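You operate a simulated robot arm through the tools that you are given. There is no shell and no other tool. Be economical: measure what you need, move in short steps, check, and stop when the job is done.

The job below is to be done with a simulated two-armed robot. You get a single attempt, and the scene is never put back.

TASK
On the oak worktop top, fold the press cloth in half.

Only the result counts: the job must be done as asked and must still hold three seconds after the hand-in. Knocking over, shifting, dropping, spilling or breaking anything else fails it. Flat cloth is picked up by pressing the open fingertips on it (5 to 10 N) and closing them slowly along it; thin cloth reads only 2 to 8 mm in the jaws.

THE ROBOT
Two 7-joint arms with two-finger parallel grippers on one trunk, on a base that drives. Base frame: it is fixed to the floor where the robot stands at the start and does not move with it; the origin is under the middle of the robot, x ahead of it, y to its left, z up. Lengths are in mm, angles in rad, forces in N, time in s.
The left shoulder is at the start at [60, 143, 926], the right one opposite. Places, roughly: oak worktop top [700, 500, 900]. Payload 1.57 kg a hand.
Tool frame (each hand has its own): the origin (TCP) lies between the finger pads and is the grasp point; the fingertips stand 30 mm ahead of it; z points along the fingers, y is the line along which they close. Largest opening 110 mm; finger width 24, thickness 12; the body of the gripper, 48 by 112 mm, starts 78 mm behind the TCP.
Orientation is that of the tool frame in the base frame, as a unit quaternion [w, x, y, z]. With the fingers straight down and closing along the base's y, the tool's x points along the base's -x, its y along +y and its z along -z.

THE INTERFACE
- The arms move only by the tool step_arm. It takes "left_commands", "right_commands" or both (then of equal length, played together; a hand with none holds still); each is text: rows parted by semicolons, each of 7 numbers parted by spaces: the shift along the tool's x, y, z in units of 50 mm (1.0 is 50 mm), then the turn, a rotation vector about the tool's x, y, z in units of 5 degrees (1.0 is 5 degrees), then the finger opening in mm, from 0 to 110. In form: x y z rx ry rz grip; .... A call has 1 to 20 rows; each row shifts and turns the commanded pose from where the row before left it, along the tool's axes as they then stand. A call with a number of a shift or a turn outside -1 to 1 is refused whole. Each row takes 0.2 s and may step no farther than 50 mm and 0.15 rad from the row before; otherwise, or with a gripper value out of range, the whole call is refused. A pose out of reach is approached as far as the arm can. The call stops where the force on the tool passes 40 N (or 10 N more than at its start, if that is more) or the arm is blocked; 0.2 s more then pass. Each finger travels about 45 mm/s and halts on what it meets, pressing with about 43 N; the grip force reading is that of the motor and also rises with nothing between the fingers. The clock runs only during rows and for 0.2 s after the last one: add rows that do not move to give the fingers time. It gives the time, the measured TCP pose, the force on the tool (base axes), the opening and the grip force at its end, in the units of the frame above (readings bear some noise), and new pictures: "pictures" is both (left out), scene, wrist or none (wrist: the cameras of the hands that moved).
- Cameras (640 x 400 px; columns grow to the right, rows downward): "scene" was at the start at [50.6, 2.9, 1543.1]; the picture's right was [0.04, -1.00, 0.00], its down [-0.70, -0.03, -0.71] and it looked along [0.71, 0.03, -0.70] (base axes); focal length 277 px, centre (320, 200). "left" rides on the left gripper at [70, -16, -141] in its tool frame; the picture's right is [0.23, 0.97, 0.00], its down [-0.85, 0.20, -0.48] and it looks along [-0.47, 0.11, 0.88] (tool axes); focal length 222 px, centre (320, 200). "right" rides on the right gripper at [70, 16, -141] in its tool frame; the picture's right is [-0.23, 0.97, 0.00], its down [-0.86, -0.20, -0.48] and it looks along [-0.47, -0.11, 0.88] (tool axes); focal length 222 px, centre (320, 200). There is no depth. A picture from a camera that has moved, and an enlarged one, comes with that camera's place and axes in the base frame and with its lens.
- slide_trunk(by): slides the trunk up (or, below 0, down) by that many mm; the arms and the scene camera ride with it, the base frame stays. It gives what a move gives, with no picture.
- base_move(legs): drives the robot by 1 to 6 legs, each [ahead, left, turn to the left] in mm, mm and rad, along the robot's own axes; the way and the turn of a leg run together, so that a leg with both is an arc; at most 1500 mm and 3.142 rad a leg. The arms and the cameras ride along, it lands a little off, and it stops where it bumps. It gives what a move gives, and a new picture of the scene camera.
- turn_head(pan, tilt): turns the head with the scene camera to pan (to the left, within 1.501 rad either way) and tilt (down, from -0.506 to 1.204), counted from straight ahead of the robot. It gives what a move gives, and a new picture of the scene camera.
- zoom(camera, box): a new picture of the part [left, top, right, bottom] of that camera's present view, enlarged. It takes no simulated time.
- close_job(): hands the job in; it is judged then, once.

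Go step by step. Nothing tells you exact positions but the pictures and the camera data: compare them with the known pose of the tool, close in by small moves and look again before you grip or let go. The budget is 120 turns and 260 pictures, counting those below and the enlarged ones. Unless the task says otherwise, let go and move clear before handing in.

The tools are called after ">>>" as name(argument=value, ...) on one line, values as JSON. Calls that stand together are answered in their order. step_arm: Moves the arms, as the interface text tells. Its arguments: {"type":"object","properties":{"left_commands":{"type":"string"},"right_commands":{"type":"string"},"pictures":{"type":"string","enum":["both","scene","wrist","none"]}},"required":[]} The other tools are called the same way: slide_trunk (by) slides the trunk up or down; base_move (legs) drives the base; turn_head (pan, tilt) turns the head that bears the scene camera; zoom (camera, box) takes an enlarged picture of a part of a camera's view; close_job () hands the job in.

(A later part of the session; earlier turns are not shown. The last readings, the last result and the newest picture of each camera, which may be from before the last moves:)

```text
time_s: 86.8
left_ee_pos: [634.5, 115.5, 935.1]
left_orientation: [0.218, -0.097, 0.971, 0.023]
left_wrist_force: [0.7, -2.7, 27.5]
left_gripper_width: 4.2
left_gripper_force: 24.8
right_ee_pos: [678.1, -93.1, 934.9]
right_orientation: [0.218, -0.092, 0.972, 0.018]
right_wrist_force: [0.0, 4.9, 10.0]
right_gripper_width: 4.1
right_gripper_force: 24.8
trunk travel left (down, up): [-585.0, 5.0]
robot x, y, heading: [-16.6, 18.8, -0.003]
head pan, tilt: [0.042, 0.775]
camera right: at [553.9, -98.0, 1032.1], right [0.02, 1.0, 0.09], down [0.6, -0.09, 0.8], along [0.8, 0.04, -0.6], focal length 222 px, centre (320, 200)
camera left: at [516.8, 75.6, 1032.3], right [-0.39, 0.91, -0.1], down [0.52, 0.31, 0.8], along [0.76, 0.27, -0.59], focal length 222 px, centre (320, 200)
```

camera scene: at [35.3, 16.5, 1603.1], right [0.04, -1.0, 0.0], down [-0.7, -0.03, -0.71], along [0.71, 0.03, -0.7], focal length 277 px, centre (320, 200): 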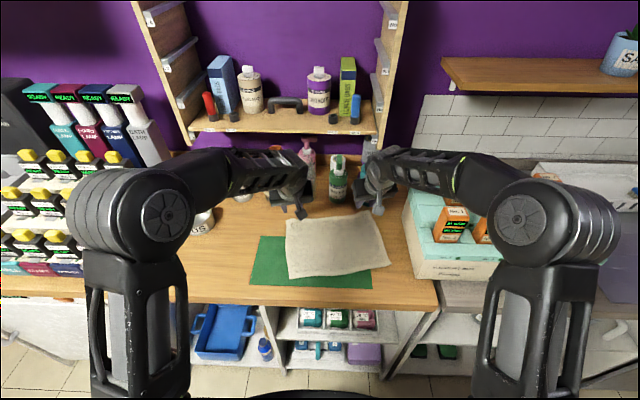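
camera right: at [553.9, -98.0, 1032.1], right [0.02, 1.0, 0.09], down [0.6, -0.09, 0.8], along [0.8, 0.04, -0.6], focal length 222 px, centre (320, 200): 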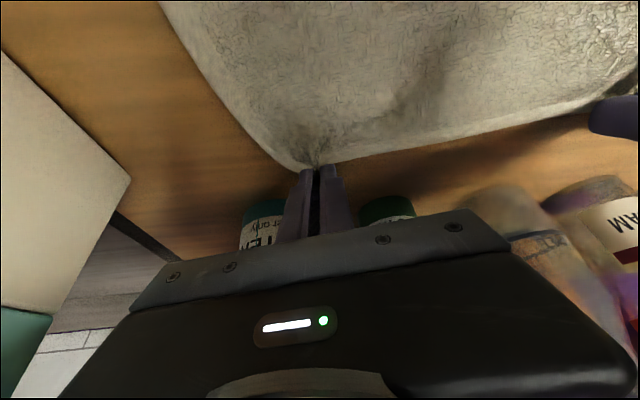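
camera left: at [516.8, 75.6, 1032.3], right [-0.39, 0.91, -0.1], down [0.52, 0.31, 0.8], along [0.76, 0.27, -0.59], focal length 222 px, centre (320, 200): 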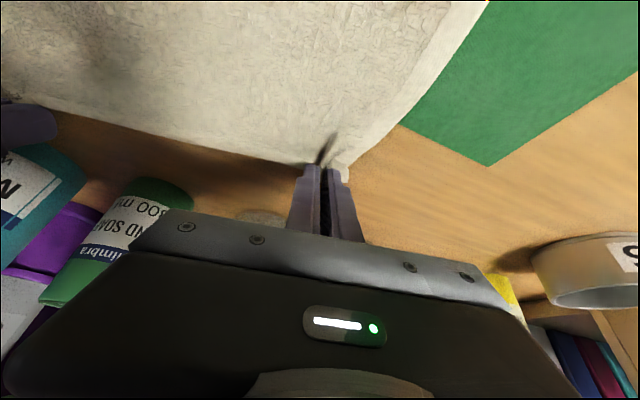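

Both are pinched right at the edge (4.2 and 4.1 mm). I'll lift gently along the arc.

>>> step_arm(left_commands="-0.03 0 -0.185 0 0 0 0;-0.03 0 -0.185 0 0 0 0;-0.03 0 -0.185 0 0 0 0;-0.03 0 -0.185 0 0 0 0;0.075 0 -0.228 0 0 0 0;0.075 0 -0.228 0 0 0 0;0.075 0 -0.228 0 0 0 0;0.075 0 -0.228 0 0 0 0;0 0 0 0 0 0 0", right_commands="-0.03 0 -0.185 0 0 0 0;-0.03 0 -0.185 0 0 0 0;-0.03 0 -0.185 0 0 0 0;-0.03 0 -0.185 0 0 0 0;0.075 0 -0.228 0 0 0 0;0.075 0 -0.228 0 0 0 0;0.075 0 -0.228 0 0 0 0;0.075 0 -0.228 0 0 0 0;0 0 0 0 0 0 0")

>>> zoom(camera="scene", box=[220, 180, 420, 305])

```text
time_s: 88.8
left_ee_pos: [593.0, 107.6, 1002.3]
left_orientation: [0.216, -0.097, 0.971, 0.023]
left_wrist_force: [0.2, -3.0, 0.1]
left_gripper_width: 4.1
left_gripper_force: 24.9
right_ee_pos: [637.0, -99.4, 1002.9]
right_orientation: [0.215, -0.092, 0.972, 0.017]
right_wrist_force: [-1.7, 2.5, 0.1]
right_gripper_width: 4.0
right_gripper_force: 24.3
trunk travel left (down, up): [-585.0, 5.0]
robot x, y, heading: [-15.5, 12.7, -0.0]
head pan, tilt: [0.042, 0.775]
camera scene: at [35.2, 16.2, 1603.1], right [0.04, -1.0, 0.0], down [-0.7, -0.03, -0.71], along [0.71, 0.03, -0.7], focal length 277 px, centre (320, 200)
camera right: at [513.8, -105.5, 1100.6], right [0.02, 1.0, 0.09], down [0.6, -0.09, 0.8], along [0.8, 0.04, -0.6], focal length 222 px, centre (320, 200)
camera left: at [476.5, 67.6, 1100.5], right [-0.4, 0.91, -0.09], down [0.52, 0.31, 0.8], along [0.76, 0.27, -0.6], focal length 222 px, centre (320, 200)
```

scene: 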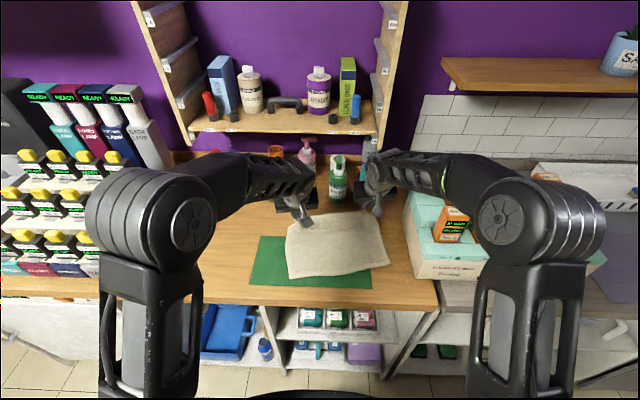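
right: 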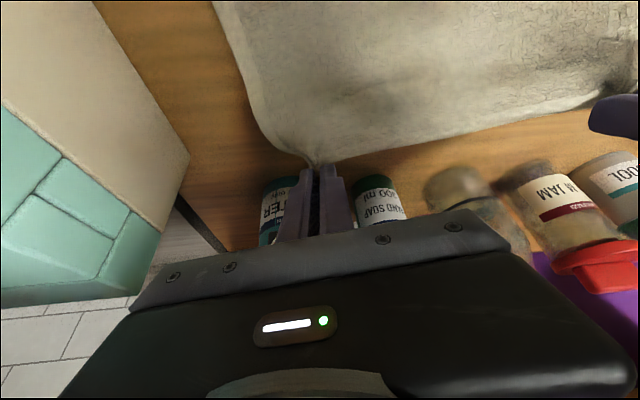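
left: 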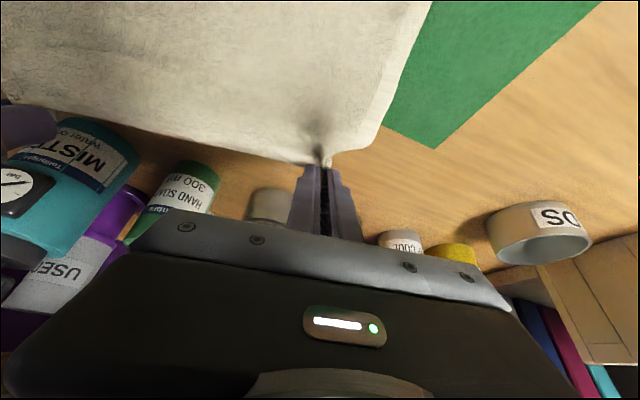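

```text
3.20 times, centred on (320, 242) of scene
camera zoom: at [35.2, 16.2, 1603.1], right [0.04, -1.0, 0.0], down [-0.7, -0.03, -0.71], along [0.71, 0.03, -0.7], focal length 887 px, centre (320, 64)
```

zoom: 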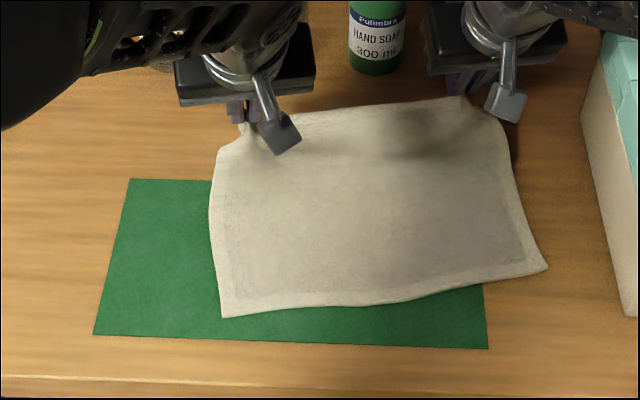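

Excellent: the hem sits right at the fingertips and the near edge is unmoved. I'll carry it over the fold line by driving back along the cloth's own axis.

>>> base_move(legs=[[-125, -26, 0]])

>>> zoom(camera="scene", box=[220, 150, 420, 275])

```text
time_s: 90.0
left_ee_pos: [466.8, 80.9, 1003.7]
left_orientation: [0.216, -0.097, 0.971, 0.023]
left_wrist_force: [0.3, -3.2, -0.9]
left_gripper_width: 4.1
left_gripper_force: 24.7
right_ee_pos: [510.7, -125.3, 1004.0]
right_orientation: [0.217, -0.092, 0.972, 0.018]
right_wrist_force: [-0.5, 2.2, 1.1]
right_gripper_width: 4.1
right_gripper_force: 24.2
trunk travel left (down, up): [-585.0, 5.0]
robot x, y, heading: [-139.5, -13.9, -0.004]
head pan, tilt: [0.042, 0.775]
camera scene: at [-92.4, -9.9, 1603.2], right [0.04, -1.0, 0.0], down [-0.7, -0.03, -0.72], along [0.71, 0.03, -0.7], focal length 277 px, centre (320, 200)
```

scene: 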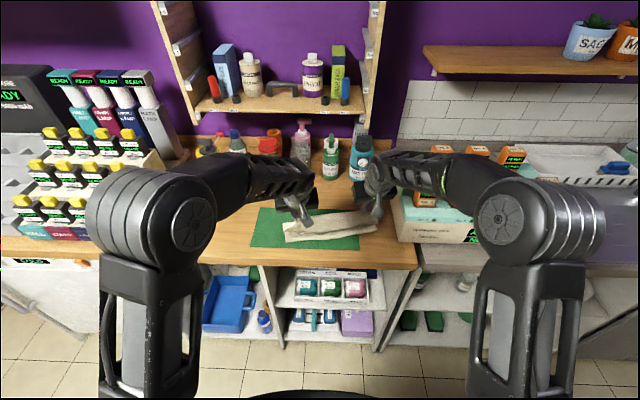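

```text
3.20 times, centred on (320, 212) of scene
camera zoom: at [-92.4, -9.9, 1603.2], right [0.04, -1.0, 0.0], down [-0.7, -0.03, -0.72], along [0.71, 0.03, -0.7], focal length 887 px, centre (320, 160)
```

zoom: 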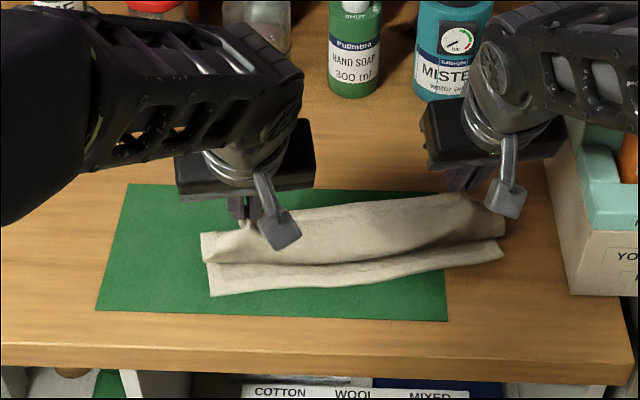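

The near edge hasn't shifted. I'll tilt the hands to 60° while reaching forward a little, then drive back the same amount so the arms have room for the landing.

>>> step_arm(left_commands="-0.064 0 0.054 0 -1 0 0;-0.058 0 0.064 0 -1 0 0;-0.052 0 0.074 0 -1 0 0;-0.046 0 0.082 0 -1 0 0;-0.038 0 0.09 0 -1 0 0;-0.03 0 0.098 0 -1 0 0;-0.022 0 0.104 0 -1 0 0;0 0 0 0 0 0 0", right_commands="-0.064 0 0.054 0 -1 0 0;-0.058 0 0.064 0 -1 0 0;-0.052 0 0.074 0 -1 0 0;-0.046 0 0.082 0 -1 0 0;-0.038 0 0.09 0 -1 0 0;-0.03 0 0.098 0 -1 0 0;-0.022 0 0.104 0 -1 0 0;0 0 0 0 0 0 0", pictures="none")

>>> base_move(legs=[[-46, -9, 0]])

>>> zoom(camera="scene", box=[220, 140, 420, 265])

```text
time_s: 91.8
left_ee_pos: [499.1, 87.7, 992.1]
left_orientation: [0.499, -0.085, 0.861, 0.051]
left_wrist_force: [0.6, -2.4, 0.2]
left_gripper_width: 3.9
left_gripper_force: 24.0
right_ee_pos: [541.6, -119.6, 991.7]
right_orientation: [0.499, -0.083, 0.861, 0.045]
right_wrist_force: [-0.6, 2.4, -0.4]
right_gripper_width: 3.7
right_gripper_force: 25.5
trunk travel left (down, up): [-585.0, 5.0]
robot x, y, heading: [-143.0, -13.2, 0.002]
head pan, tilt: [0.042, 0.775]
```

```text
time_s: 92.7
left_ee_pos: [450.5, 77.9, 992.0]
left_orientation: [0.499, -0.086, 0.861, 0.052]
left_wrist_force: [0.4, -2.4, 0.7]
left_gripper_width: 3.9
left_gripper_force: 24.3
right_ee_pos: [494.7, -128.6, 992.6]
right_orientation: [0.499, -0.082, 0.862, 0.044]
right_wrist_force: [-0.4, 2.6, 0.4]
right_gripper_width: 3.7
right_gripper_force: 24.6
trunk travel left (down, up): [-585.0, 5.0]
robot x, y, heading: [-184.6, -20.4, -0.001]
head pan, tilt: [0.042, 0.775]
camera scene: at [-139.0, -18.9, 1603.2], right [0.04, -1.0, 0.0], down [-0.7, -0.03, -0.72], along [0.72, 0.03, -0.7], focal length 277 px, centre (320, 200)
```

scene: 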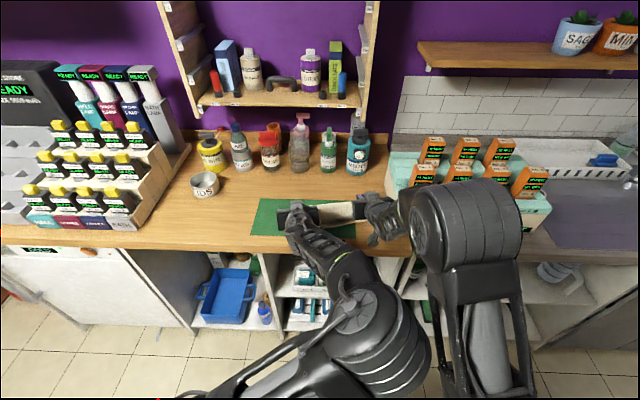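

```text
3.20 times, centred on (320, 202) of scene
camera zoom: at [-139.0, -18.9, 1603.2], right [0.04, -1.0, 0.0], down [-0.7, -0.03, -0.72], along [0.72, 0.03, -0.7], focal length 887 px, centre (320, 192)
```

zoom: 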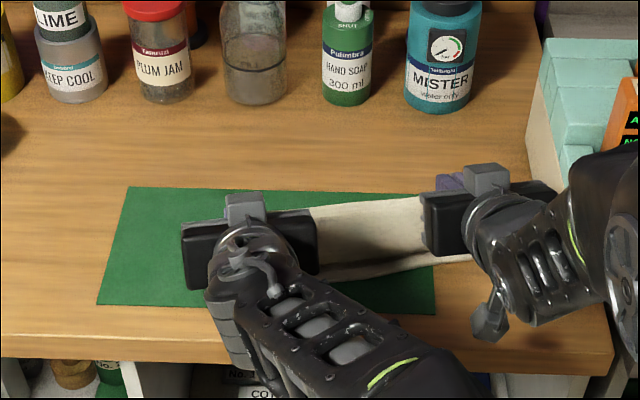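

Held well. Now the landing: tilt to 75° while lowering the edge to the near hem.

>>> step_arm(left_commands="0.19 0 0 0 -0.5 0 0;0.19 0 0 0 -0.5 0 0;0.19 0 0 0 -0.5 0 0;0.19 0 0 0 -0.5 0 0;0.19 0 0 0 -0.5 0 0;0.19 0 0 0 -0.5 0 0;0.165 0 -0.01 0 0 0 0;0.1 0 -0.01 0 0 0 0;0 0 0 0 0 0 0", right_commands="0.19 0 0 0 -0.5 0 0;0.19 0 0 0 -0.5 0 0;0.19 0 0 0 -0.5 0 0;0.19 0 0 0 -0.5 0 0;0.19 0 0 0 -0.5 0 0;0.19 0 0 0 -0.5 0 0;0.165 0 -0.01 0 0 0 0;0.1 0 -0.01 0 0 0 0;0 0 0 0 0 0 0", pictures="scene")

>>> zoom(camera="scene", box=[220, 140, 420, 265])

```text
time_s: 93.6
left_ee_pos: [451.2, 91.7, 988.6]
left_orientation: [0.546, -0.161, 0.822, 0.003]
left_wrist_force: [1.7, -17.2, -1.8]
left_gripper_width: 3.9
left_gripper_force: 24.5
right_ee_pos: [487.5, -135.7, 976.7]
right_orientation: [0.559, -0.071, 0.824, 0.053]
right_wrist_force: [-1.8, 16.6, 0.8]
right_gripper_width: 4.2
right_gripper_force: 24.6
trunk travel left (down, up): [-585.0, 5.0]
robot x, y, heading: [-184.3, -18.7, -0.0]
head pan, tilt: [0.042, 0.775]
stopped in row 4 (left hand): the arm was blocked; the commanded pose is now the measured one
camera scene: at [-136.8, -18.7, 1603.1], right [0.04, -1.0, 0.0], down [-0.7, -0.03, -0.71], along [0.71, 0.03, -0.7], focal length 277 px, centre (320, 200)
```

scene: 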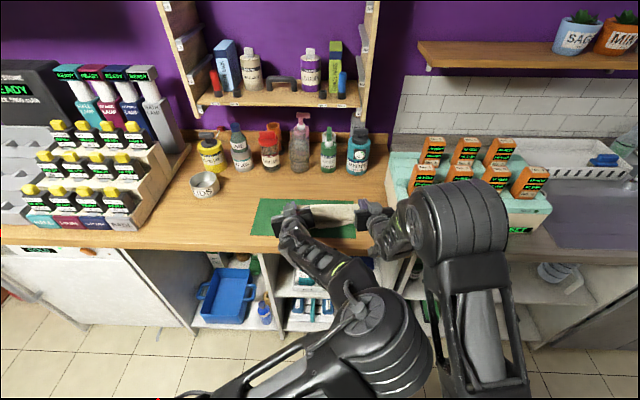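

```text
3.20 times, centred on (320, 202) of scene
camera zoom: at [-136.8, -18.7, 1603.1], right [0.04, -1.0, 0.0], down [-0.7, -0.03, -0.71], along [0.71, 0.03, -0.7], focal length 887 px, centre (320, 192)
```

zoom: 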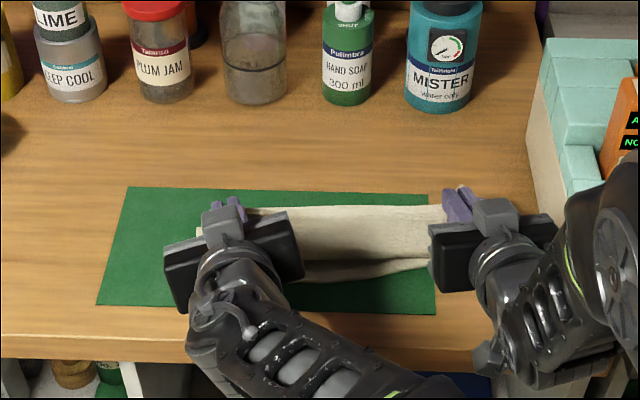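

The arms' elbows met and the left hand twisted. I'll restore both hands to the previous 60° pose; the landing itself can be done with the trunk and base instead.

>>> step_arm(left_commands="0.005 -0.09 -0.03 -0.05 0.4 0.73 0;0.005 -0.09 -0.03 -0.05 0.4 0.73 0;0.005 -0.09 -0.03 -0.05 0.4 0.73 0;0 0 0 0 0 0 0", right_commands="-0.12 0.037 0.013 0 0.54 0 0;-0.12 0.037 0.013 0 0.54 0 0;-0.12 0.037 0.013 0 0.54 0 0;0 0 0 0 0 0 0", pictures="scene")

```text
time_s: 94.6
left_ee_pos: [450.3, 82.7, 990.6]
left_orientation: [0.495, -0.088, 0.863, 0.056]
left_wrist_force: [1.0, -3.7, -0.2]
left_gripper_width: 3.7
left_gripper_force: 24.1
right_ee_pos: [495.1, -130.3, 988.3]
right_orientation: [0.497, -0.075, 0.864, 0.045]
right_wrist_force: [-0.3, 3.6, -0.3]
right_gripper_width: 4.1
right_gripper_force: 24.6
trunk travel left (down, up): [-585.0, 5.0]
robot x, y, heading: [-187.2, -21.5, -0.006]
head pan, tilt: [0.042, 0.775]
camera scene: at [-136.3, -18.4, 1603.1], right [0.04, -1.0, 0.0], down [-0.7, -0.03, -0.71], along [0.71, 0.03, -0.7], focal length 277 px, centre (320, 200)
```

scene: 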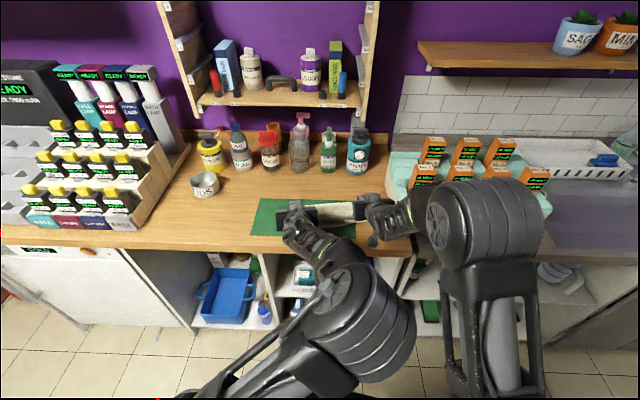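

Poses restored. I'll lower the trunk partway, drive back 23 mm along the cloth axis, then lower again to touchdown.

>>> slide_trunk(by=-30)

>>> base_move(legs=[[-22, -5, 0]])

>>> slide_trunk(by=-25)

>>> zoom(camera="scene", box=[220, 140, 420, 265])

>>> zoom(camera="right", box=[0, 0, 640, 400])

>>> zoom(camera="left", box=[0, 0, 640, 400])

```text
time_s: 95.3
left_ee_pos: [449.7, 82.0, 959.2]
left_orientation: [0.497, -0.088, 0.862, 0.054]
left_wrist_force: [0.4, -2.3, -0.7]
left_gripper_width: 3.2
left_gripper_force: 24.5
right_ee_pos: [495.3, -129.5, 958.2]
right_orientation: [0.496, -0.075, 0.864, 0.045]
right_wrist_force: [-1.0, 4.0, 0.1]
right_gripper_width: 3.8
right_gripper_force: 25.0
trunk travel left (down, up): [-555.0, 35.0]
robot x, y, heading: [-185.8, -19.9, -0.005]
head pan, tilt: [0.042, 0.775]
```

```text
time_s: 96.1
left_ee_pos: [427.9, 76.4, 960.2]
left_orientation: [0.496, -0.089, 0.862, 0.055]
left_wrist_force: [0.3, -1.3, -0.5]
left_gripper_width: 3.3
left_gripper_force: 24.3
right_ee_pos: [472.0, -135.3, 959.7]
right_orientation: [0.497, -0.076, 0.863, 0.046]
right_wrist_force: [-0.6, 2.1, 0.8]
right_gripper_width: 4.1
right_gripper_force: 24.2
trunk travel left (down, up): [-555.0, 35.0]
robot x, y, heading: [-210.8, -26.9, -0.004]
head pan, tilt: [0.042, 0.775]
camera scene: at [-160.6, -23.7, 1573.2], right [0.04, -1.0, 0.0], down [-0.7, -0.03, -0.72], along [0.71, 0.03, -0.7], focal length 277 px, centre (320, 200)
```

scene: 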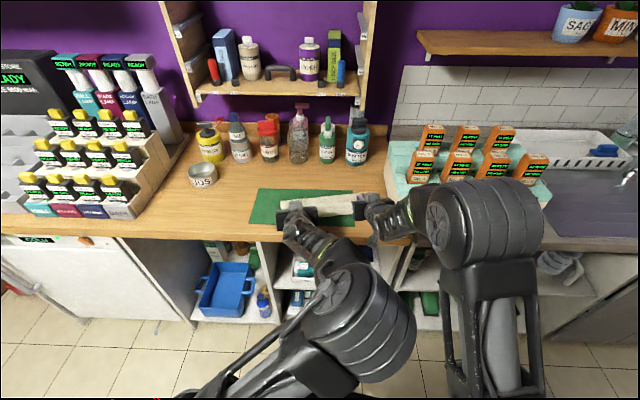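

```text
time_s: 96.8
left_ee_pos: [428.5, 76.6, 936.3]
left_orientation: [0.496, -0.087, 0.862, 0.054]
left_wrist_force: [0.2, -3.2, 3.6]
left_gripper_width: 3.0
left_gripper_force: 24.4
right_ee_pos: [472.8, -134.5, 935.1]
right_orientation: [0.497, -0.075, 0.863, 0.046]
right_wrist_force: [-0.3, 2.9, 5.5]
right_gripper_width: 3.8
right_gripper_force: 24.9
trunk travel left (down, up): [-530.0, 60.0]
robot x, y, heading: [-210.8, -25.8, -0.006]
head pan, tilt: [0.042, 0.775]
```

```text
3.20 times, centred on (320, 202) of scene
camera zoom: at [-159.1, -23.2, 1548.2], right [0.04, -1.0, 0.0], down [-0.7, -0.03, -0.71], along [0.71, 0.03, -0.7], focal length 887 px, centre (320, 192)
```

zoom: 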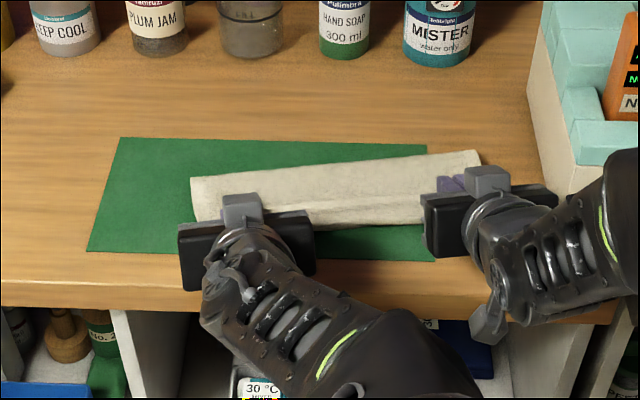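

```text
1.00 times, centred on (320, 200) of right
camera zoom: at [315.3, -145.6, 944.6], right [-0.06, 0.98, 0.2], down [0.05, -0.2, 0.98], along [1.0, 0.07, -0.04], focal length 222 px, centre (320, 200)
```

zoom: 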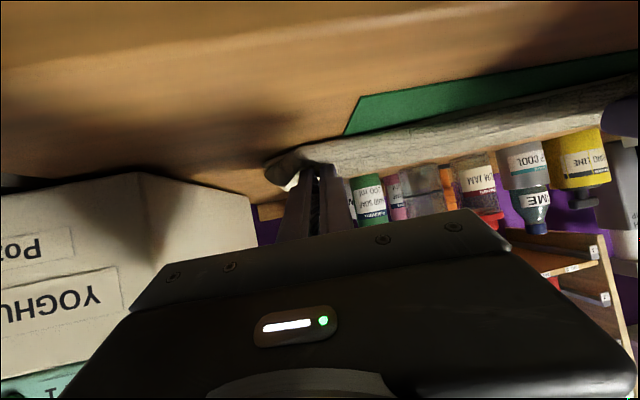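

```text
1.00 times, centred on (320, 200) of left
camera zoom: at [278.0, 29.2, 946.6], right [-0.31, 0.93, -0.19], down [-0.03, 0.19, 0.98], along [0.95, 0.31, -0.04], focal length 222 px, centre (320, 200)
```

zoom: 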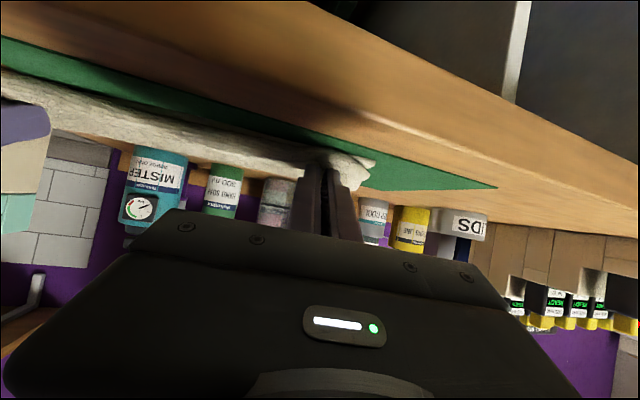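

Touchdown at 4–5 N with the edge over the near hem. I'll open the fingers wide, then raise straight up using the trunk only.

>>> step_arm(left_commands="0 0 0 0 0 0 8;0 0 0 0 0 0 16;0 0 0 0 0 0 24;0 0 0 0 0 0 32;0 0 0 0 0 0 40;0 0 0 0 0 0 48;0 0 0 0 0 0 56;0 0 0 0 0 0 56", right_commands="0 0 0 0 0 0 8;0 0 0 0 0 0 16;0 0 0 0 0 0 24;0 0 0 0 0 0 32;0 0 0 0 0 0 40;0 0 0 0 0 0 48;0 0 0 0 0 0 56;0 0 0 0 0 0 56", pictures="none")

>>> slide_trunk(by=58)

>>> zoom(camera="scene", box=[220, 140, 420, 265])

>>> zoom(camera="left", box=[0, 0, 640, 400])

```text
time_s: 98.6
left_ee_pos: [428.1, 78.6, 935.7]
left_orientation: [0.497, -0.087, 0.862, 0.054]
left_wrist_force: [-0.1, 0.1, 0.8]
left_gripper_width: 55.4
left_gripper_force: 0.0
right_ee_pos: [471.8, -134.4, 933.9]
right_orientation: [0.497, -0.075, 0.863, 0.046]
right_wrist_force: [0.0, 0.5, 5.0]
right_gripper_width: 52.7
right_gripper_force: 0.1
trunk travel left (down, up): [-530.0, 60.0]
robot x, y, heading: [-205.3, -28.2, 0.001]
head pan, tilt: [0.042, 0.775]
```

```text
time_s: 99.6
left_ee_pos: [428.9, 75.8, 992.3]
left_orientation: [0.496, -0.088, 0.862, 0.055]
left_wrist_force: [-0.1, 0.2, -0.4]
left_gripper_width: 55.9
left_gripper_force: 0.1
right_ee_pos: [471.6, -133.9, 991.3]
right_orientation: [0.496, -0.076, 0.864, 0.046]
right_wrist_force: [-0.3, -0.4, 0.6]
right_gripper_width: 55.9
right_gripper_force: 0.1
trunk travel left (down, up): [-588.0, 2.0]
robot x, y, heading: [-207.1, -26.4, -0.005]
head pan, tilt: [0.042, 0.775]
```

```text
3.20 times, centred on (320, 202) of scene
camera zoom: at [-158.2, -23.4, 1606.1], right [0.04, -1.0, 0.0], down [-0.7, -0.03, -0.71], along [0.71, 0.03, -0.7], focal length 887 px, centre (320, 192)
```

zoom: 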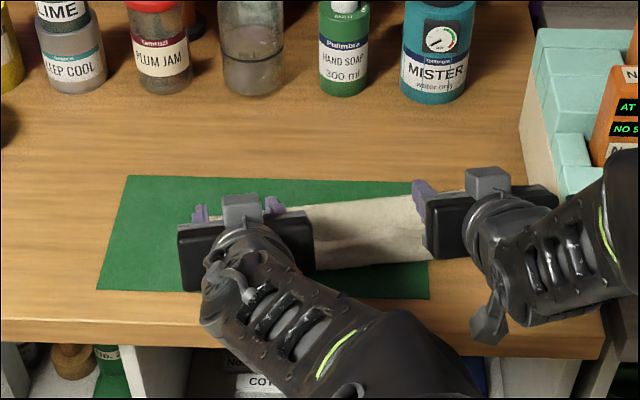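

```text
1.00 times, centred on (320, 200) of left
camera zoom: at [278.2, 29.4, 1003.8], right [-0.31, 0.93, -0.19], down [-0.02, 0.19, 0.98], along [0.95, 0.31, -0.04], focal length 222 px, centre (320, 200)
```

zoom: 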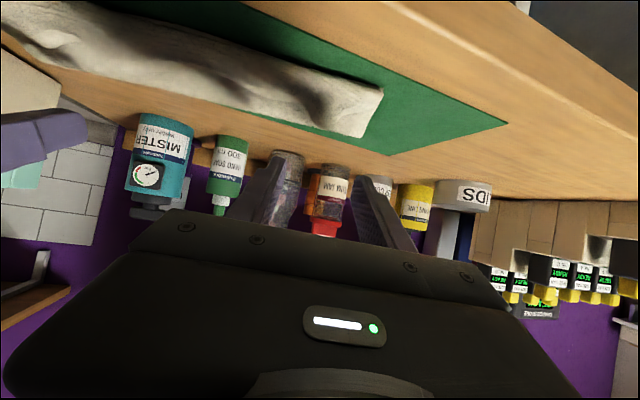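

Released without dragging. I'll drive back 110 mm at this height for a clear view.

>>> base_move(legs=[[-120, 0, 0]])

>>> zoom(camera="scene", box=[250, 140, 390, 228])

>>> zoom(camera="left", box=[100, 0, 500, 250])

>>> zoom(camera="right", box=[200, 0, 600, 250])

```text
time_s: 100.8
left_ee_pos: [305.5, 77.1, 994.1]
left_orientation: [0.497, -0.088, 0.862, 0.055]
left_wrist_force: [-0.8, 1.2, 0.2]
left_gripper_width: 56.0
left_gripper_force: 0.0
right_ee_pos: [351.6, -134.8, 992.3]
right_orientation: [0.498, -0.075, 0.863, 0.045]
right_wrist_force: [0.5, 0.2, -0.1]
right_gripper_width: 55.7
right_gripper_force: 0.1
trunk travel left (down, up): [-588.0, 2.0]
robot x, y, heading: [-332.7, -27.8, -0.003]
head pan, tilt: [0.042, 0.775]
camera scene: at [-281.3, -23.0, 1606.2], right [0.04, -1.0, 0.0], down [-0.7, -0.03, -0.72], along [0.71, 0.03, -0.7], focal length 277 px, centre (320, 200)
```

scene: 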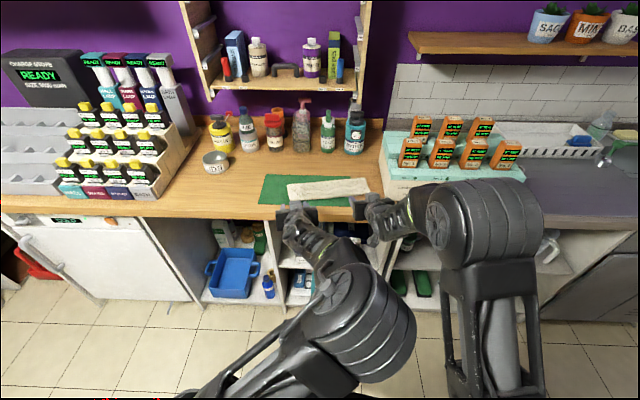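

```text
4.55 times, centred on (320, 184) of scene
camera zoom: at [-281.3, -23.0, 1606.2], right [0.04, -1.0, 0.0], down [-0.7, -0.03, -0.72], along [0.71, 0.03, -0.7], focal length 1259 px, centre (320, 273)
```

zoom: 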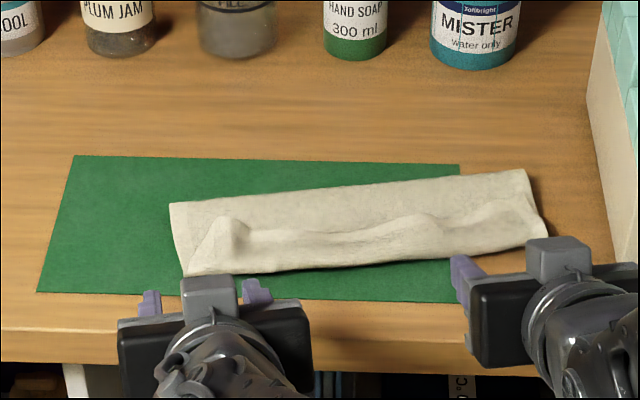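

```text
1.60 times, centred on (300, 125) of left
camera zoom: at [156.1, 29.6, 1004.7], right [-0.31, 0.93, -0.19], down [-0.03, 0.19, 0.98], along [0.95, 0.31, -0.04], focal length 355 px, centre (352, 320)
```

zoom: 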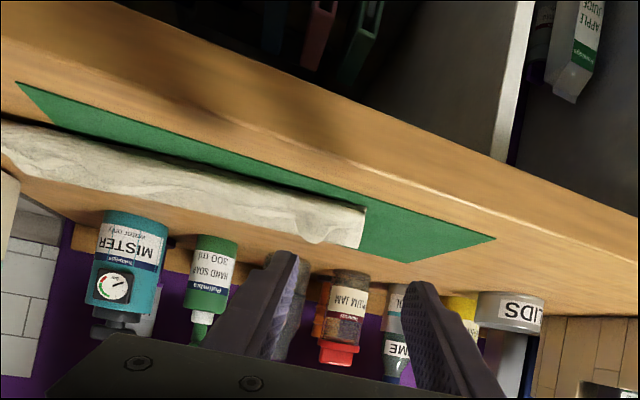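

```text
1.60 times, centred on (400, 125) of right
camera zoom: at [193.1, -146.0, 1002.2], right [-0.06, 0.98, 0.2], down [0.05, -0.2, 0.98], along [1.0, 0.07, -0.04], focal length 355 px, centre (192, 320)
```

zoom: 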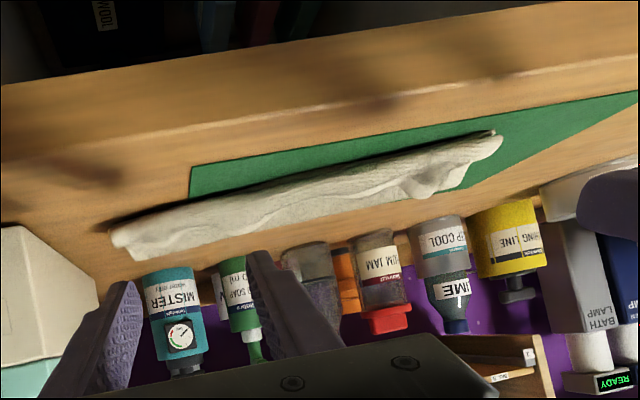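

A ridge is visible across the top layer. I'll zoom tighter to read its shape.

>>> zoom(camera="scene", box=[282, 172, 332, 203])

>>> zoom(camera="scene", box=[328, 172, 378, 203])

```text
12.80 times, centred on (307, 188) of scene
camera zoom: at [-281.3, -23.0, 1606.2], right [0.04, -1.0, 0.0], down [-0.7, -0.03, -0.72], along [0.71, 0.03, -0.7], focal length 3546 px, centre (486, 360)
```

zoom: 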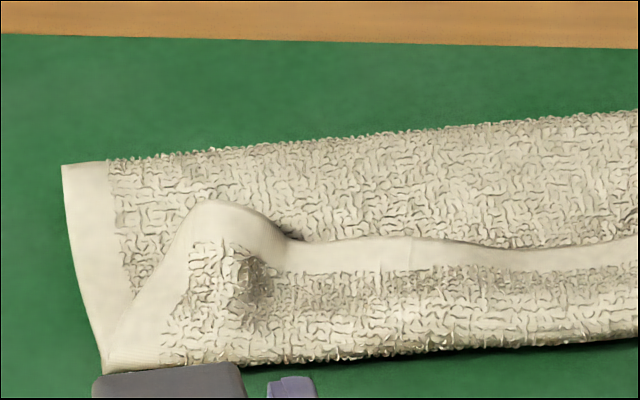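

```text
12.80 times, centred on (353, 188) of scene
camera zoom: at [-281.3, -23.0, 1606.2], right [0.04, -1.0, 0.0], down [-0.7, -0.03, -0.72], along [0.71, 0.03, -0.7], focal length 3546 px, centre (-102, 360)
```

zoom: 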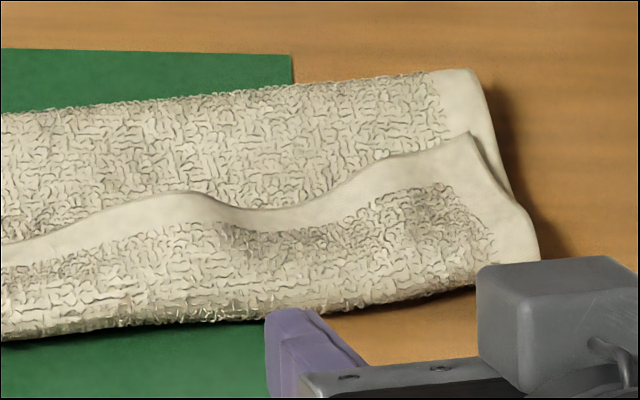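

The strip folded back again: the slack let the cloth belly out under the fingers. The edge is standing up, so I'll regrip it and redo the arc tightly. First I reset the arm posture: untilt to 25°, then lower the trunk to its original height.

>>> step_arm(left_commands="-0.139 0 -0.08 0 1 0 30;-0.131 0 -0.092 0 1 0 30;-0.123 0 -0.103 0 1 0 30;-0.113 0 -0.113 0 1 0 30;-0.103 0 -0.123 0 1 0 30;-0.092 0 -0.131 0 1 0 30;-0.08 0 -0.139 0 1 0 30;0 0 0 0 0 0 30", right_commands="-0.139 0 -0.08 0 1 0 30;-0.131 0 -0.092 0 1 0 30;-0.123 0 -0.103 0 1 0 30;-0.113 0 -0.113 0 1 0 30;-0.103 0 -0.123 0 1 0 30;-0.092 0 -0.131 0 1 0 30;-0.08 0 -0.139 0 1 0 30;0 0 0 0 0 0 30", pictures="none")

>>> slide_trunk(by=-60)

>>> base_move(legs=[[140, 8, 0]])

```text
time_s: 102.7
left_ee_pos: [306.9, 77.5, 1050.4]
left_orientation: [0.213, -0.101, 0.971, 0.027]
left_wrist_force: [-0.6, -0.7, -0.2]
left_gripper_width: 30.0
left_gripper_force: 0.1
right_ee_pos: [351.5, -135.3, 1049.1]
right_orientation: [0.214, -0.086, 0.973, 0.021]
right_wrist_force: [0.3, 0.1, 0.6]
right_gripper_width: 30.1
right_gripper_force: 0.1
trunk travel left (down, up): [-588.0, 2.0]
robot x, y, heading: [-324.7, -27.1, -0.008]
head pan, tilt: [0.042, 0.775]
```

```text
time_s: 103.7
left_ee_pos: [307.6, 76.9, 989.3]
left_orientation: [0.214, -0.1, 0.971, 0.025]
left_wrist_force: [0.9, -0.4, 0.2]
left_gripper_width: 30.2
left_gripper_force: 0.0
right_ee_pos: [351.6, -135.9, 988.3]
right_orientation: [0.214, -0.086, 0.973, 0.021]
right_wrist_force: [0.6, -0.3, 0.4]
right_gripper_width: 30.3
right_gripper_force: 0.1
trunk travel left (down, up): [-528.0, 62.0]
robot x, y, heading: [-327.2, -23.2, -0.007]
head pan, tilt: [0.042, 0.775]
```

```text
time_s: 105.0
left_ee_pos: [450.0, 83.1, 988.4]
left_orientation: [0.213, -0.1, 0.972, 0.026]
left_wrist_force: [0.9, 0.7, -1.1]
left_gripper_width: 29.9
left_gripper_force: 0.1
right_ee_pos: [494.0, -128.3, 986.3]
right_orientation: [0.214, -0.085, 0.973, 0.021]
right_wrist_force: [-0.8, 0.2, 0.1]
right_gripper_width: 30.1
right_gripper_force: 0.0
trunk travel left (down, up): [-528.0, 62.0]
robot x, y, heading: [-186.3, -14.9, -0.002]
head pan, tilt: [0.042, 0.775]
camera scene: at [-136.4, -15.5, 1546.0], right [0.04, -1.0, 0.0], down [-0.7, -0.03, -0.71], along [0.71, 0.03, -0.7], focal length 277 px, centre (320, 200)
```

scene: 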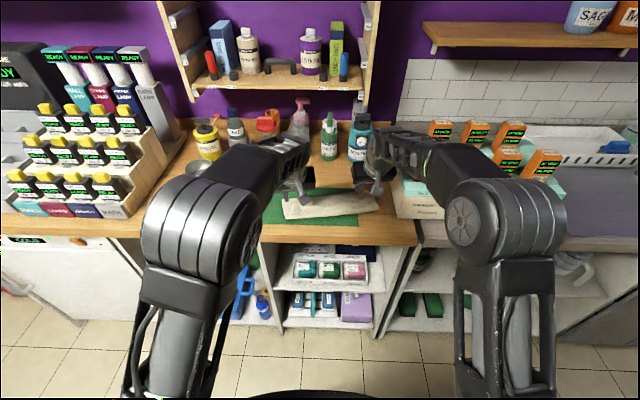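

Arms are back in a good posture. I'll look through the wrist cameras at the standing edge.

>>> zoom(camera="left", box=[80, 0, 480, 250])

>>> zoom(camera="right", box=[160, 0, 560, 250])

```text
1.60 times, centred on (280, 125) of left
camera zoom: at [334.0, 42.8, 1087.7], right [-0.4, 0.91, -0.09], down [0.52, 0.31, 0.79], along [0.75, 0.27, -0.6], focal length 355 px, centre (384, 320)
```

zoom: 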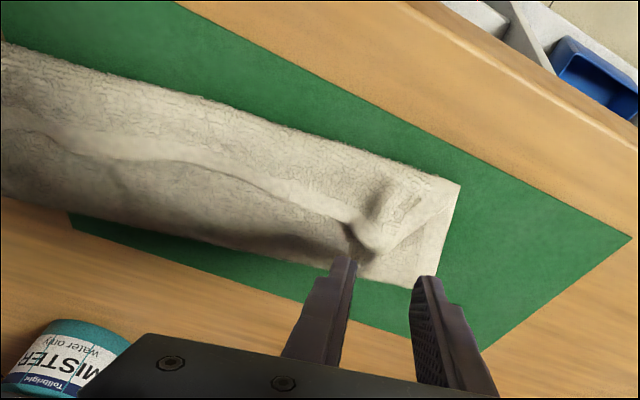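

```text
1.60 times, centred on (360, 125) of right
camera zoom: at [370.6, -133.4, 1085.6], right [0.03, 0.99, 0.1], down [0.6, -0.1, 0.79], along [0.8, 0.03, -0.6], focal length 355 px, centre (256, 320)
```

zoom: 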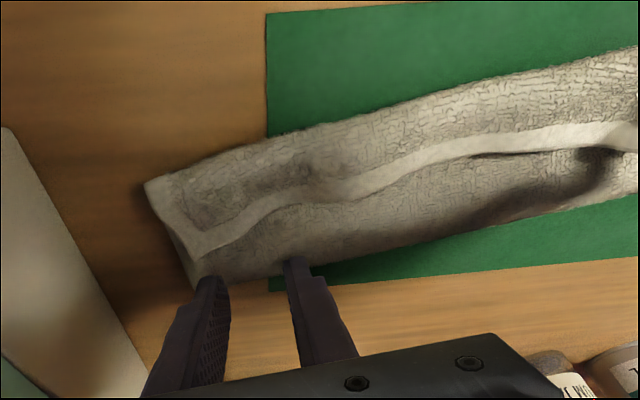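

I'll position over the raised edge: left over the bump at (477,77), right at (505,-126).

>>> step_arm(left_commands="0.087 -0.1 0.379 0 0 0 30;0.087 -0.1 0.379 0 0 0 30;0 0 0 0 0 0 30", right_commands="0.205 0 0.345 0 0 0 30;0.205 0 0.345 0 0 0 30;0 0 0 0 0 0 30", pictures="wrist")

```text
time_s: 105.8
left_ee_pos: [459.8, 76.4, 952.1]
left_orientation: [0.214, -0.1, 0.971, 0.025]
left_wrist_force: [-0.4, -0.5, -0.3]
left_gripper_width: 30.0
left_gripper_force: 0.0
right_ee_pos: [488.8, -128.8, 948.1]
right_orientation: [0.214, -0.085, 0.973, 0.021]
right_wrist_force: [0.0, 0.2, 0.1]
right_gripper_width: 29.9
right_gripper_force: 0.0
trunk travel left (down, up): [-528.0, 62.0]
robot x, y, heading: [-189.4, -17.2, -0.005]
head pan, tilt: [0.042, 0.775]
camera right: at [365.3, -133.9, 1046.8], right [0.03, 0.99, 0.1], down [0.6, -0.1, 0.79], along [0.8, 0.03, -0.6], focal length 222 px, centre (320, 200)
camera left: at [343.1, 34.8, 1050.7], right [-0.4, 0.91, -0.09], down [0.52, 0.31, 0.8], along [0.75, 0.27, -0.6], focal length 222 px, centre (320, 200)
```

right: 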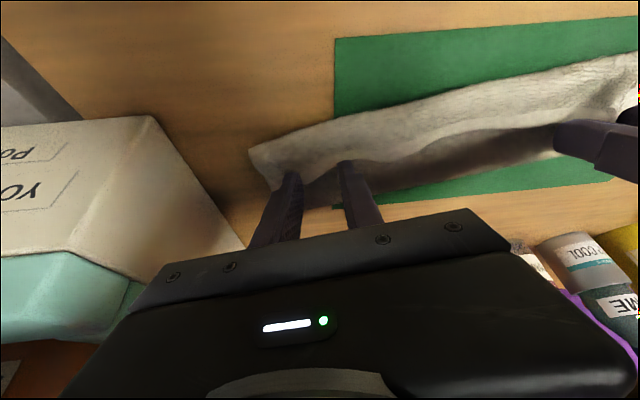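
left: 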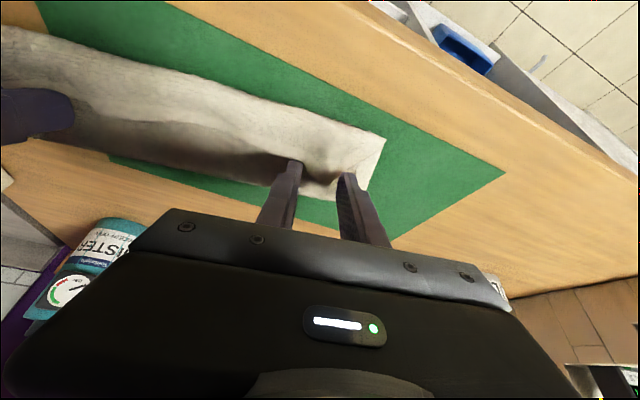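

The left bump is between the fingers and the right hem is straddled. I'll descend to light contact.

>>> step_arm(left_commands="0.034 0 0.072 0 0 0 30;0.034 0 0.072 0 0 0 30;0 0 0 0 0 0 30", right_commands="0.034 0 0.072 0 0 0 30;0.034 0 0.072 0 0 0 30;0 0 0 0 0 0 30", pictures="none")

```text
time_s: 106.6
left_ee_pos: [459.1, 77.1, 943.3]
left_orientation: [0.214, -0.099, 0.972, 0.025]
left_wrist_force: [0.5, -1.0, 0.4]
left_gripper_width: 30.1
left_gripper_force: 0.2
right_ee_pos: [489.5, -128.3, 941.1]
right_orientation: [0.215, -0.085, 0.973, 0.022]
right_wrist_force: [0.0, -0.9, 4.4]
right_gripper_width: 29.9
right_gripper_force: 0.1
trunk travel left (down, up): [-528.0, 62.0]
robot x, y, heading: [-186.3, -18.0, -0.008]
head pan, tilt: [0.042, 0.775]
```

The right hand is in contact. I'll lower the left a few mm, then close both slowly and lift a little.

>>> step_arm(left_commands="0.025 0 0.055 0 0 0 30;0.01 0 0.02 0 0 0 30;0 0 0 0 0 0 27;0 0 0 0 0 0 24;0 0 0 0 0 0 21;0 0 0 0 0 0 18;0 0 0 0 0 0 15;0 0 0 0 0 0 12;0 0 0 0 0 0 9;0 0 0 0 0 0 6;0 0 0 0 0 0 3;0 0 0 0 0 0 0;0 0 0 0 0 0 0;0 0 0 0 0 0 0;-0.12 0 -0.27 0 0 0 0;-0.12 0 -0.27 0 0 0 0;0 0 0 0 0 0 0", right_commands="0 0 0 0 0 0 30;0 0 0 0 0 0 30;0 0 0 0 0 0 27;0 0 0 0 0 0 24;0 0 0 0 0 0 21;0 0 0 0 0 0 18;0 0 0 0 0 0 15;0 0 0 0 0 0 12;0 0 0 0 0 0 9;0 0 0 0 0 0 6;0 0 0 0 0 0 3;0 0 0 0 0 0 0;0 0 0 0 0 0 0;0 0 0 0 0 0 0;-0.12 0 -0.27 0 0 0 0;-0.12 0 -0.27 0 0 0 0;0 0 0 0 0 0 0", pictures="wrist")

>>> zoom(camera="scene", box=[220, 140, 420, 265])

```text
time_s: 110.2
left_ee_pos: [457.3, 75.7, 968.2]
left_orientation: [0.213, -0.1, 0.972, 0.027]
left_wrist_force: [1.0, -4.7, 0.2]
left_gripper_width: 6.7
left_gripper_force: 26.3
right_ee_pos: [487.4, -129.0, 969.4]
right_orientation: [0.213, -0.086, 0.973, 0.02]
right_wrist_force: [-1.2, 4.6, -1.4]
right_gripper_width: 4.6
right_gripper_force: 24.5
trunk travel left (down, up): [-528.0, 62.0]
robot x, y, heading: [-188.0, -18.2, -0.006]
head pan, tilt: [0.042, 0.775]
camera right: at [364.6, -134.0, 1068.0], right [0.03, 0.99, 0.1], down [0.6, -0.1, 0.79], along [0.8, 0.03, -0.6], focal length 222 px, centre (320, 200)
camera left: at [342.2, 35.0, 1067.4], right [-0.4, 0.91, -0.09], down [0.52, 0.31, 0.79], along [0.75, 0.27, -0.6], focal length 222 px, centre (320, 200)
```

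right: 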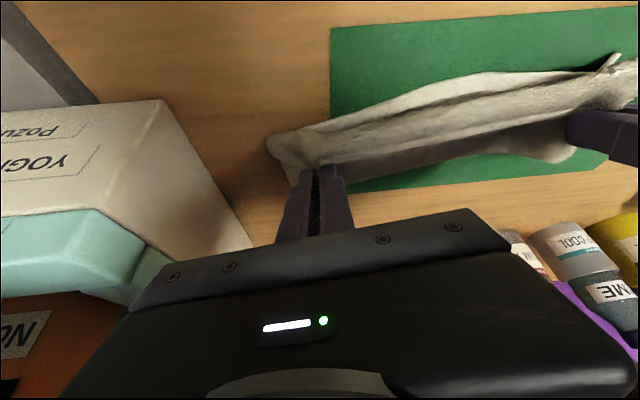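
left: 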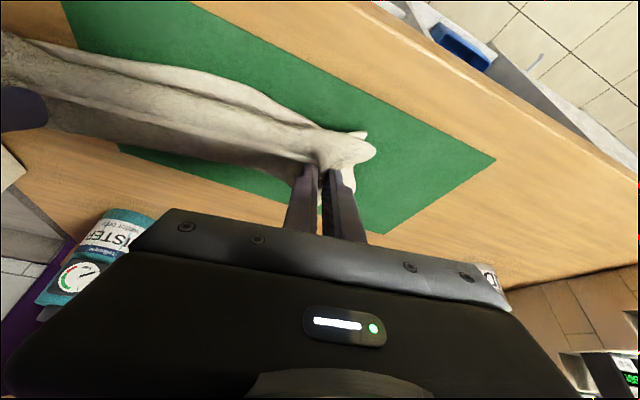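

```text
3.20 times, centred on (320, 202) of scene
camera zoom: at [-138.0, -15.6, 1546.1], right [0.04, -1.0, 0.0], down [-0.7, -0.03, -0.71], along [0.71, 0.03, -0.7], focal length 887 px, centre (320, 192)
```

zoom: 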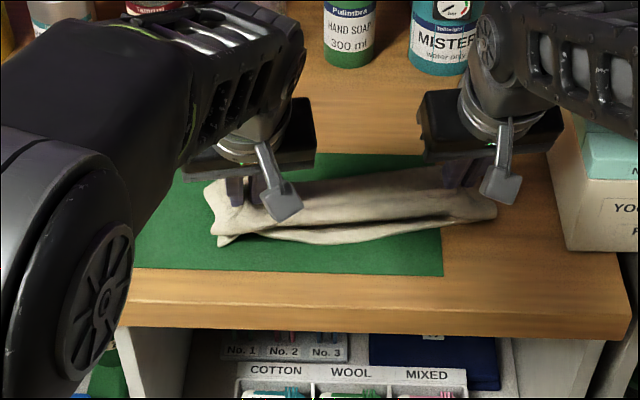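

The left reads 6.7 mm, so it probably caught extra layers. I'll set it down, reopen, and take only the top of the bump.

>>> step_arm(left_commands="0.1 0 0.21 0 0 0 0;0.1 0 0.21 0 0 0 0;0 0 0 0 0 0 10;0 0 0 0 0 0 20;0 0 0 0 0 0 30;0 0 0 0 0 0 40;0 0 0 0 0 0 40;-0.1 0 -0.22 0 0 0 40;-0.1 0 -0.22 0 0 0 40;-0.1 0 -0.22 0 0 0 40;0 0 0 0 0 0 40", pictures="wrist")

>>> zoom(camera="scene", box=[220, 140, 420, 265])

>>> zoom(camera="left", box=[200, 60, 440, 210])

```text
time_s: 112.6
left_ee_pos: [457.2, 75.5, 981.7]
left_orientation: [0.215, -0.099, 0.971, 0.025]
left_wrist_force: [1.1, -1.0, -0.6]
left_gripper_width: 40.2
left_gripper_force: 0.1
right_ee_pos: [488.6, -129.8, 971.1]
right_orientation: [0.215, -0.084, 0.973, 0.02]
right_wrist_force: [-0.2, 0.7, -0.2]
right_gripper_width: 4.1
right_gripper_force: 25.1
trunk travel left (down, up): [-528.0, 62.0]
robot x, y, heading: [-192.4, -16.3, -0.006]
head pan, tilt: [0.042, 0.775]
camera left: at [341.9, 34.6, 1080.8], right [-0.4, 0.91, -0.09], down [0.52, 0.31, 0.8], along [0.75, 0.27, -0.6], focal length 222 px, centre (320, 200)
```

left: 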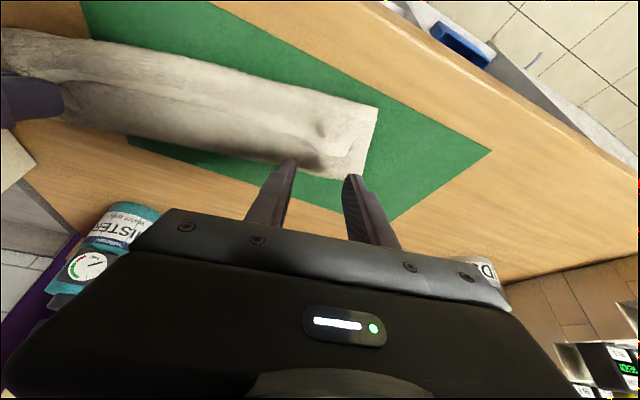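

```text
3.20 times, centred on (320, 202) of scene
camera zoom: at [-138.0, -15.6, 1546.1], right [0.04, -1.0, 0.0], down [-0.7, -0.03, -0.71], along [0.71, 0.03, -0.7], focal length 887 px, centre (320, 192)
```

zoom: 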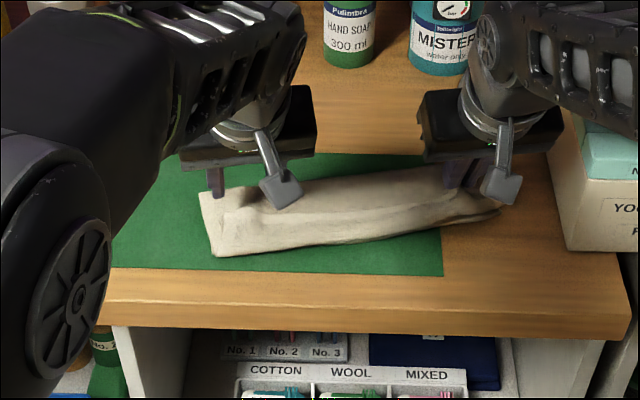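

```text
2.67 times, centred on (320, 135) of left
camera zoom: at [341.9, 34.6, 1080.8], right [-0.4, 0.91, -0.09], down [0.52, 0.31, 0.8], along [0.75, 0.27, -0.6], focal length 592 px, centre (320, 373)
```

zoom: 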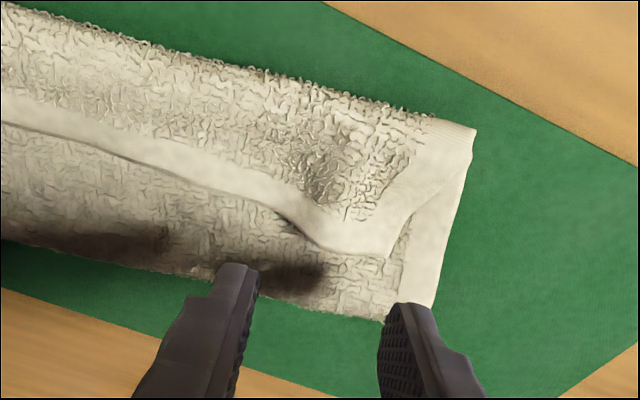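

The flap corner is clear now at about (477,105), with the hem at x≈482. I'll re-aim the left hand right on the hem and descend to light contact.

>>> step_arm(left_commands="0.015 -0.01 0.4 0 0 0 28;0.015 -0.01 0.38 0 0 0 28;0.01 0 0.03 0 0 0 28;0 0 0 0 0 0 28", pictures="wrist")

```text
time_s: 113.6
left_ee_pos: [472.5, 78.6, 943.7]
left_orientation: [0.214, -0.099, 0.971, 0.026]
left_wrist_force: [0.2, -0.3, 0.0]
left_gripper_width: 28.3
left_gripper_force: 0.1
right_ee_pos: [488.5, -127.7, 969.8]
right_orientation: [0.214, -0.085, 0.973, 0.02]
right_wrist_force: [-0.7, 0.3, 0.2]
right_gripper_width: 4.2
right_gripper_force: 25.2
trunk travel left (down, up): [-528.0, 62.0]
robot x, y, heading: [-186.6, -17.3, -0.008]
head pan, tilt: [0.042, 0.775]
camera left: at [356.7, 36.8, 1043.1], right [-0.4, 0.91, -0.09], down [0.52, 0.31, 0.8], along [0.75, 0.27, -0.6], focal length 222 px, centre (320, 200)
```

left: 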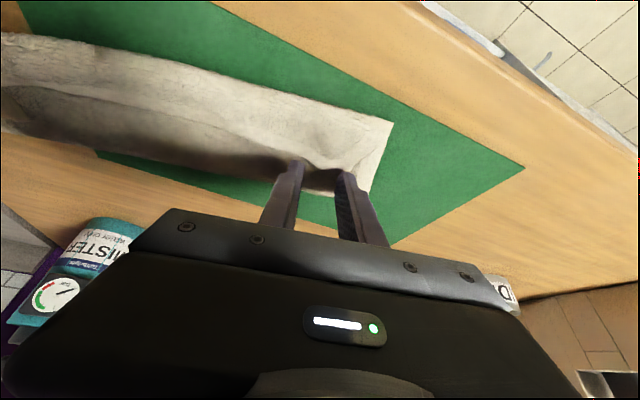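

The hem lies between the fingers. I'll nudge back 4 mm and down to contact.

>>> step_arm(left_commands="0.1 0 0.03 0 0 0 28;0.01 0 0.025 0 0 0 28;0 0 0 0 0 0 28", pictures="none")

```text
time_s: 114.4
left_ee_pos: [469.5, 77.1, 940.0]
left_orientation: [0.214, -0.099, 0.971, 0.025]
left_wrist_force: [-0.3, 0.2, 4.5]
left_gripper_width: 28.4
left_gripper_force: 0.0
right_ee_pos: [488.3, -128.4, 969.8]
right_orientation: [0.214, -0.084, 0.973, 0.021]
right_wrist_force: [-0.7, 0.8, -0.3]
right_gripper_width: 4.2
right_gripper_force: 25.0
trunk travel left (down, up): [-528.0, 62.0]
robot x, y, heading: [-187.0, -17.5, -0.002]
head pan, tilt: [0.042, 0.775]
```

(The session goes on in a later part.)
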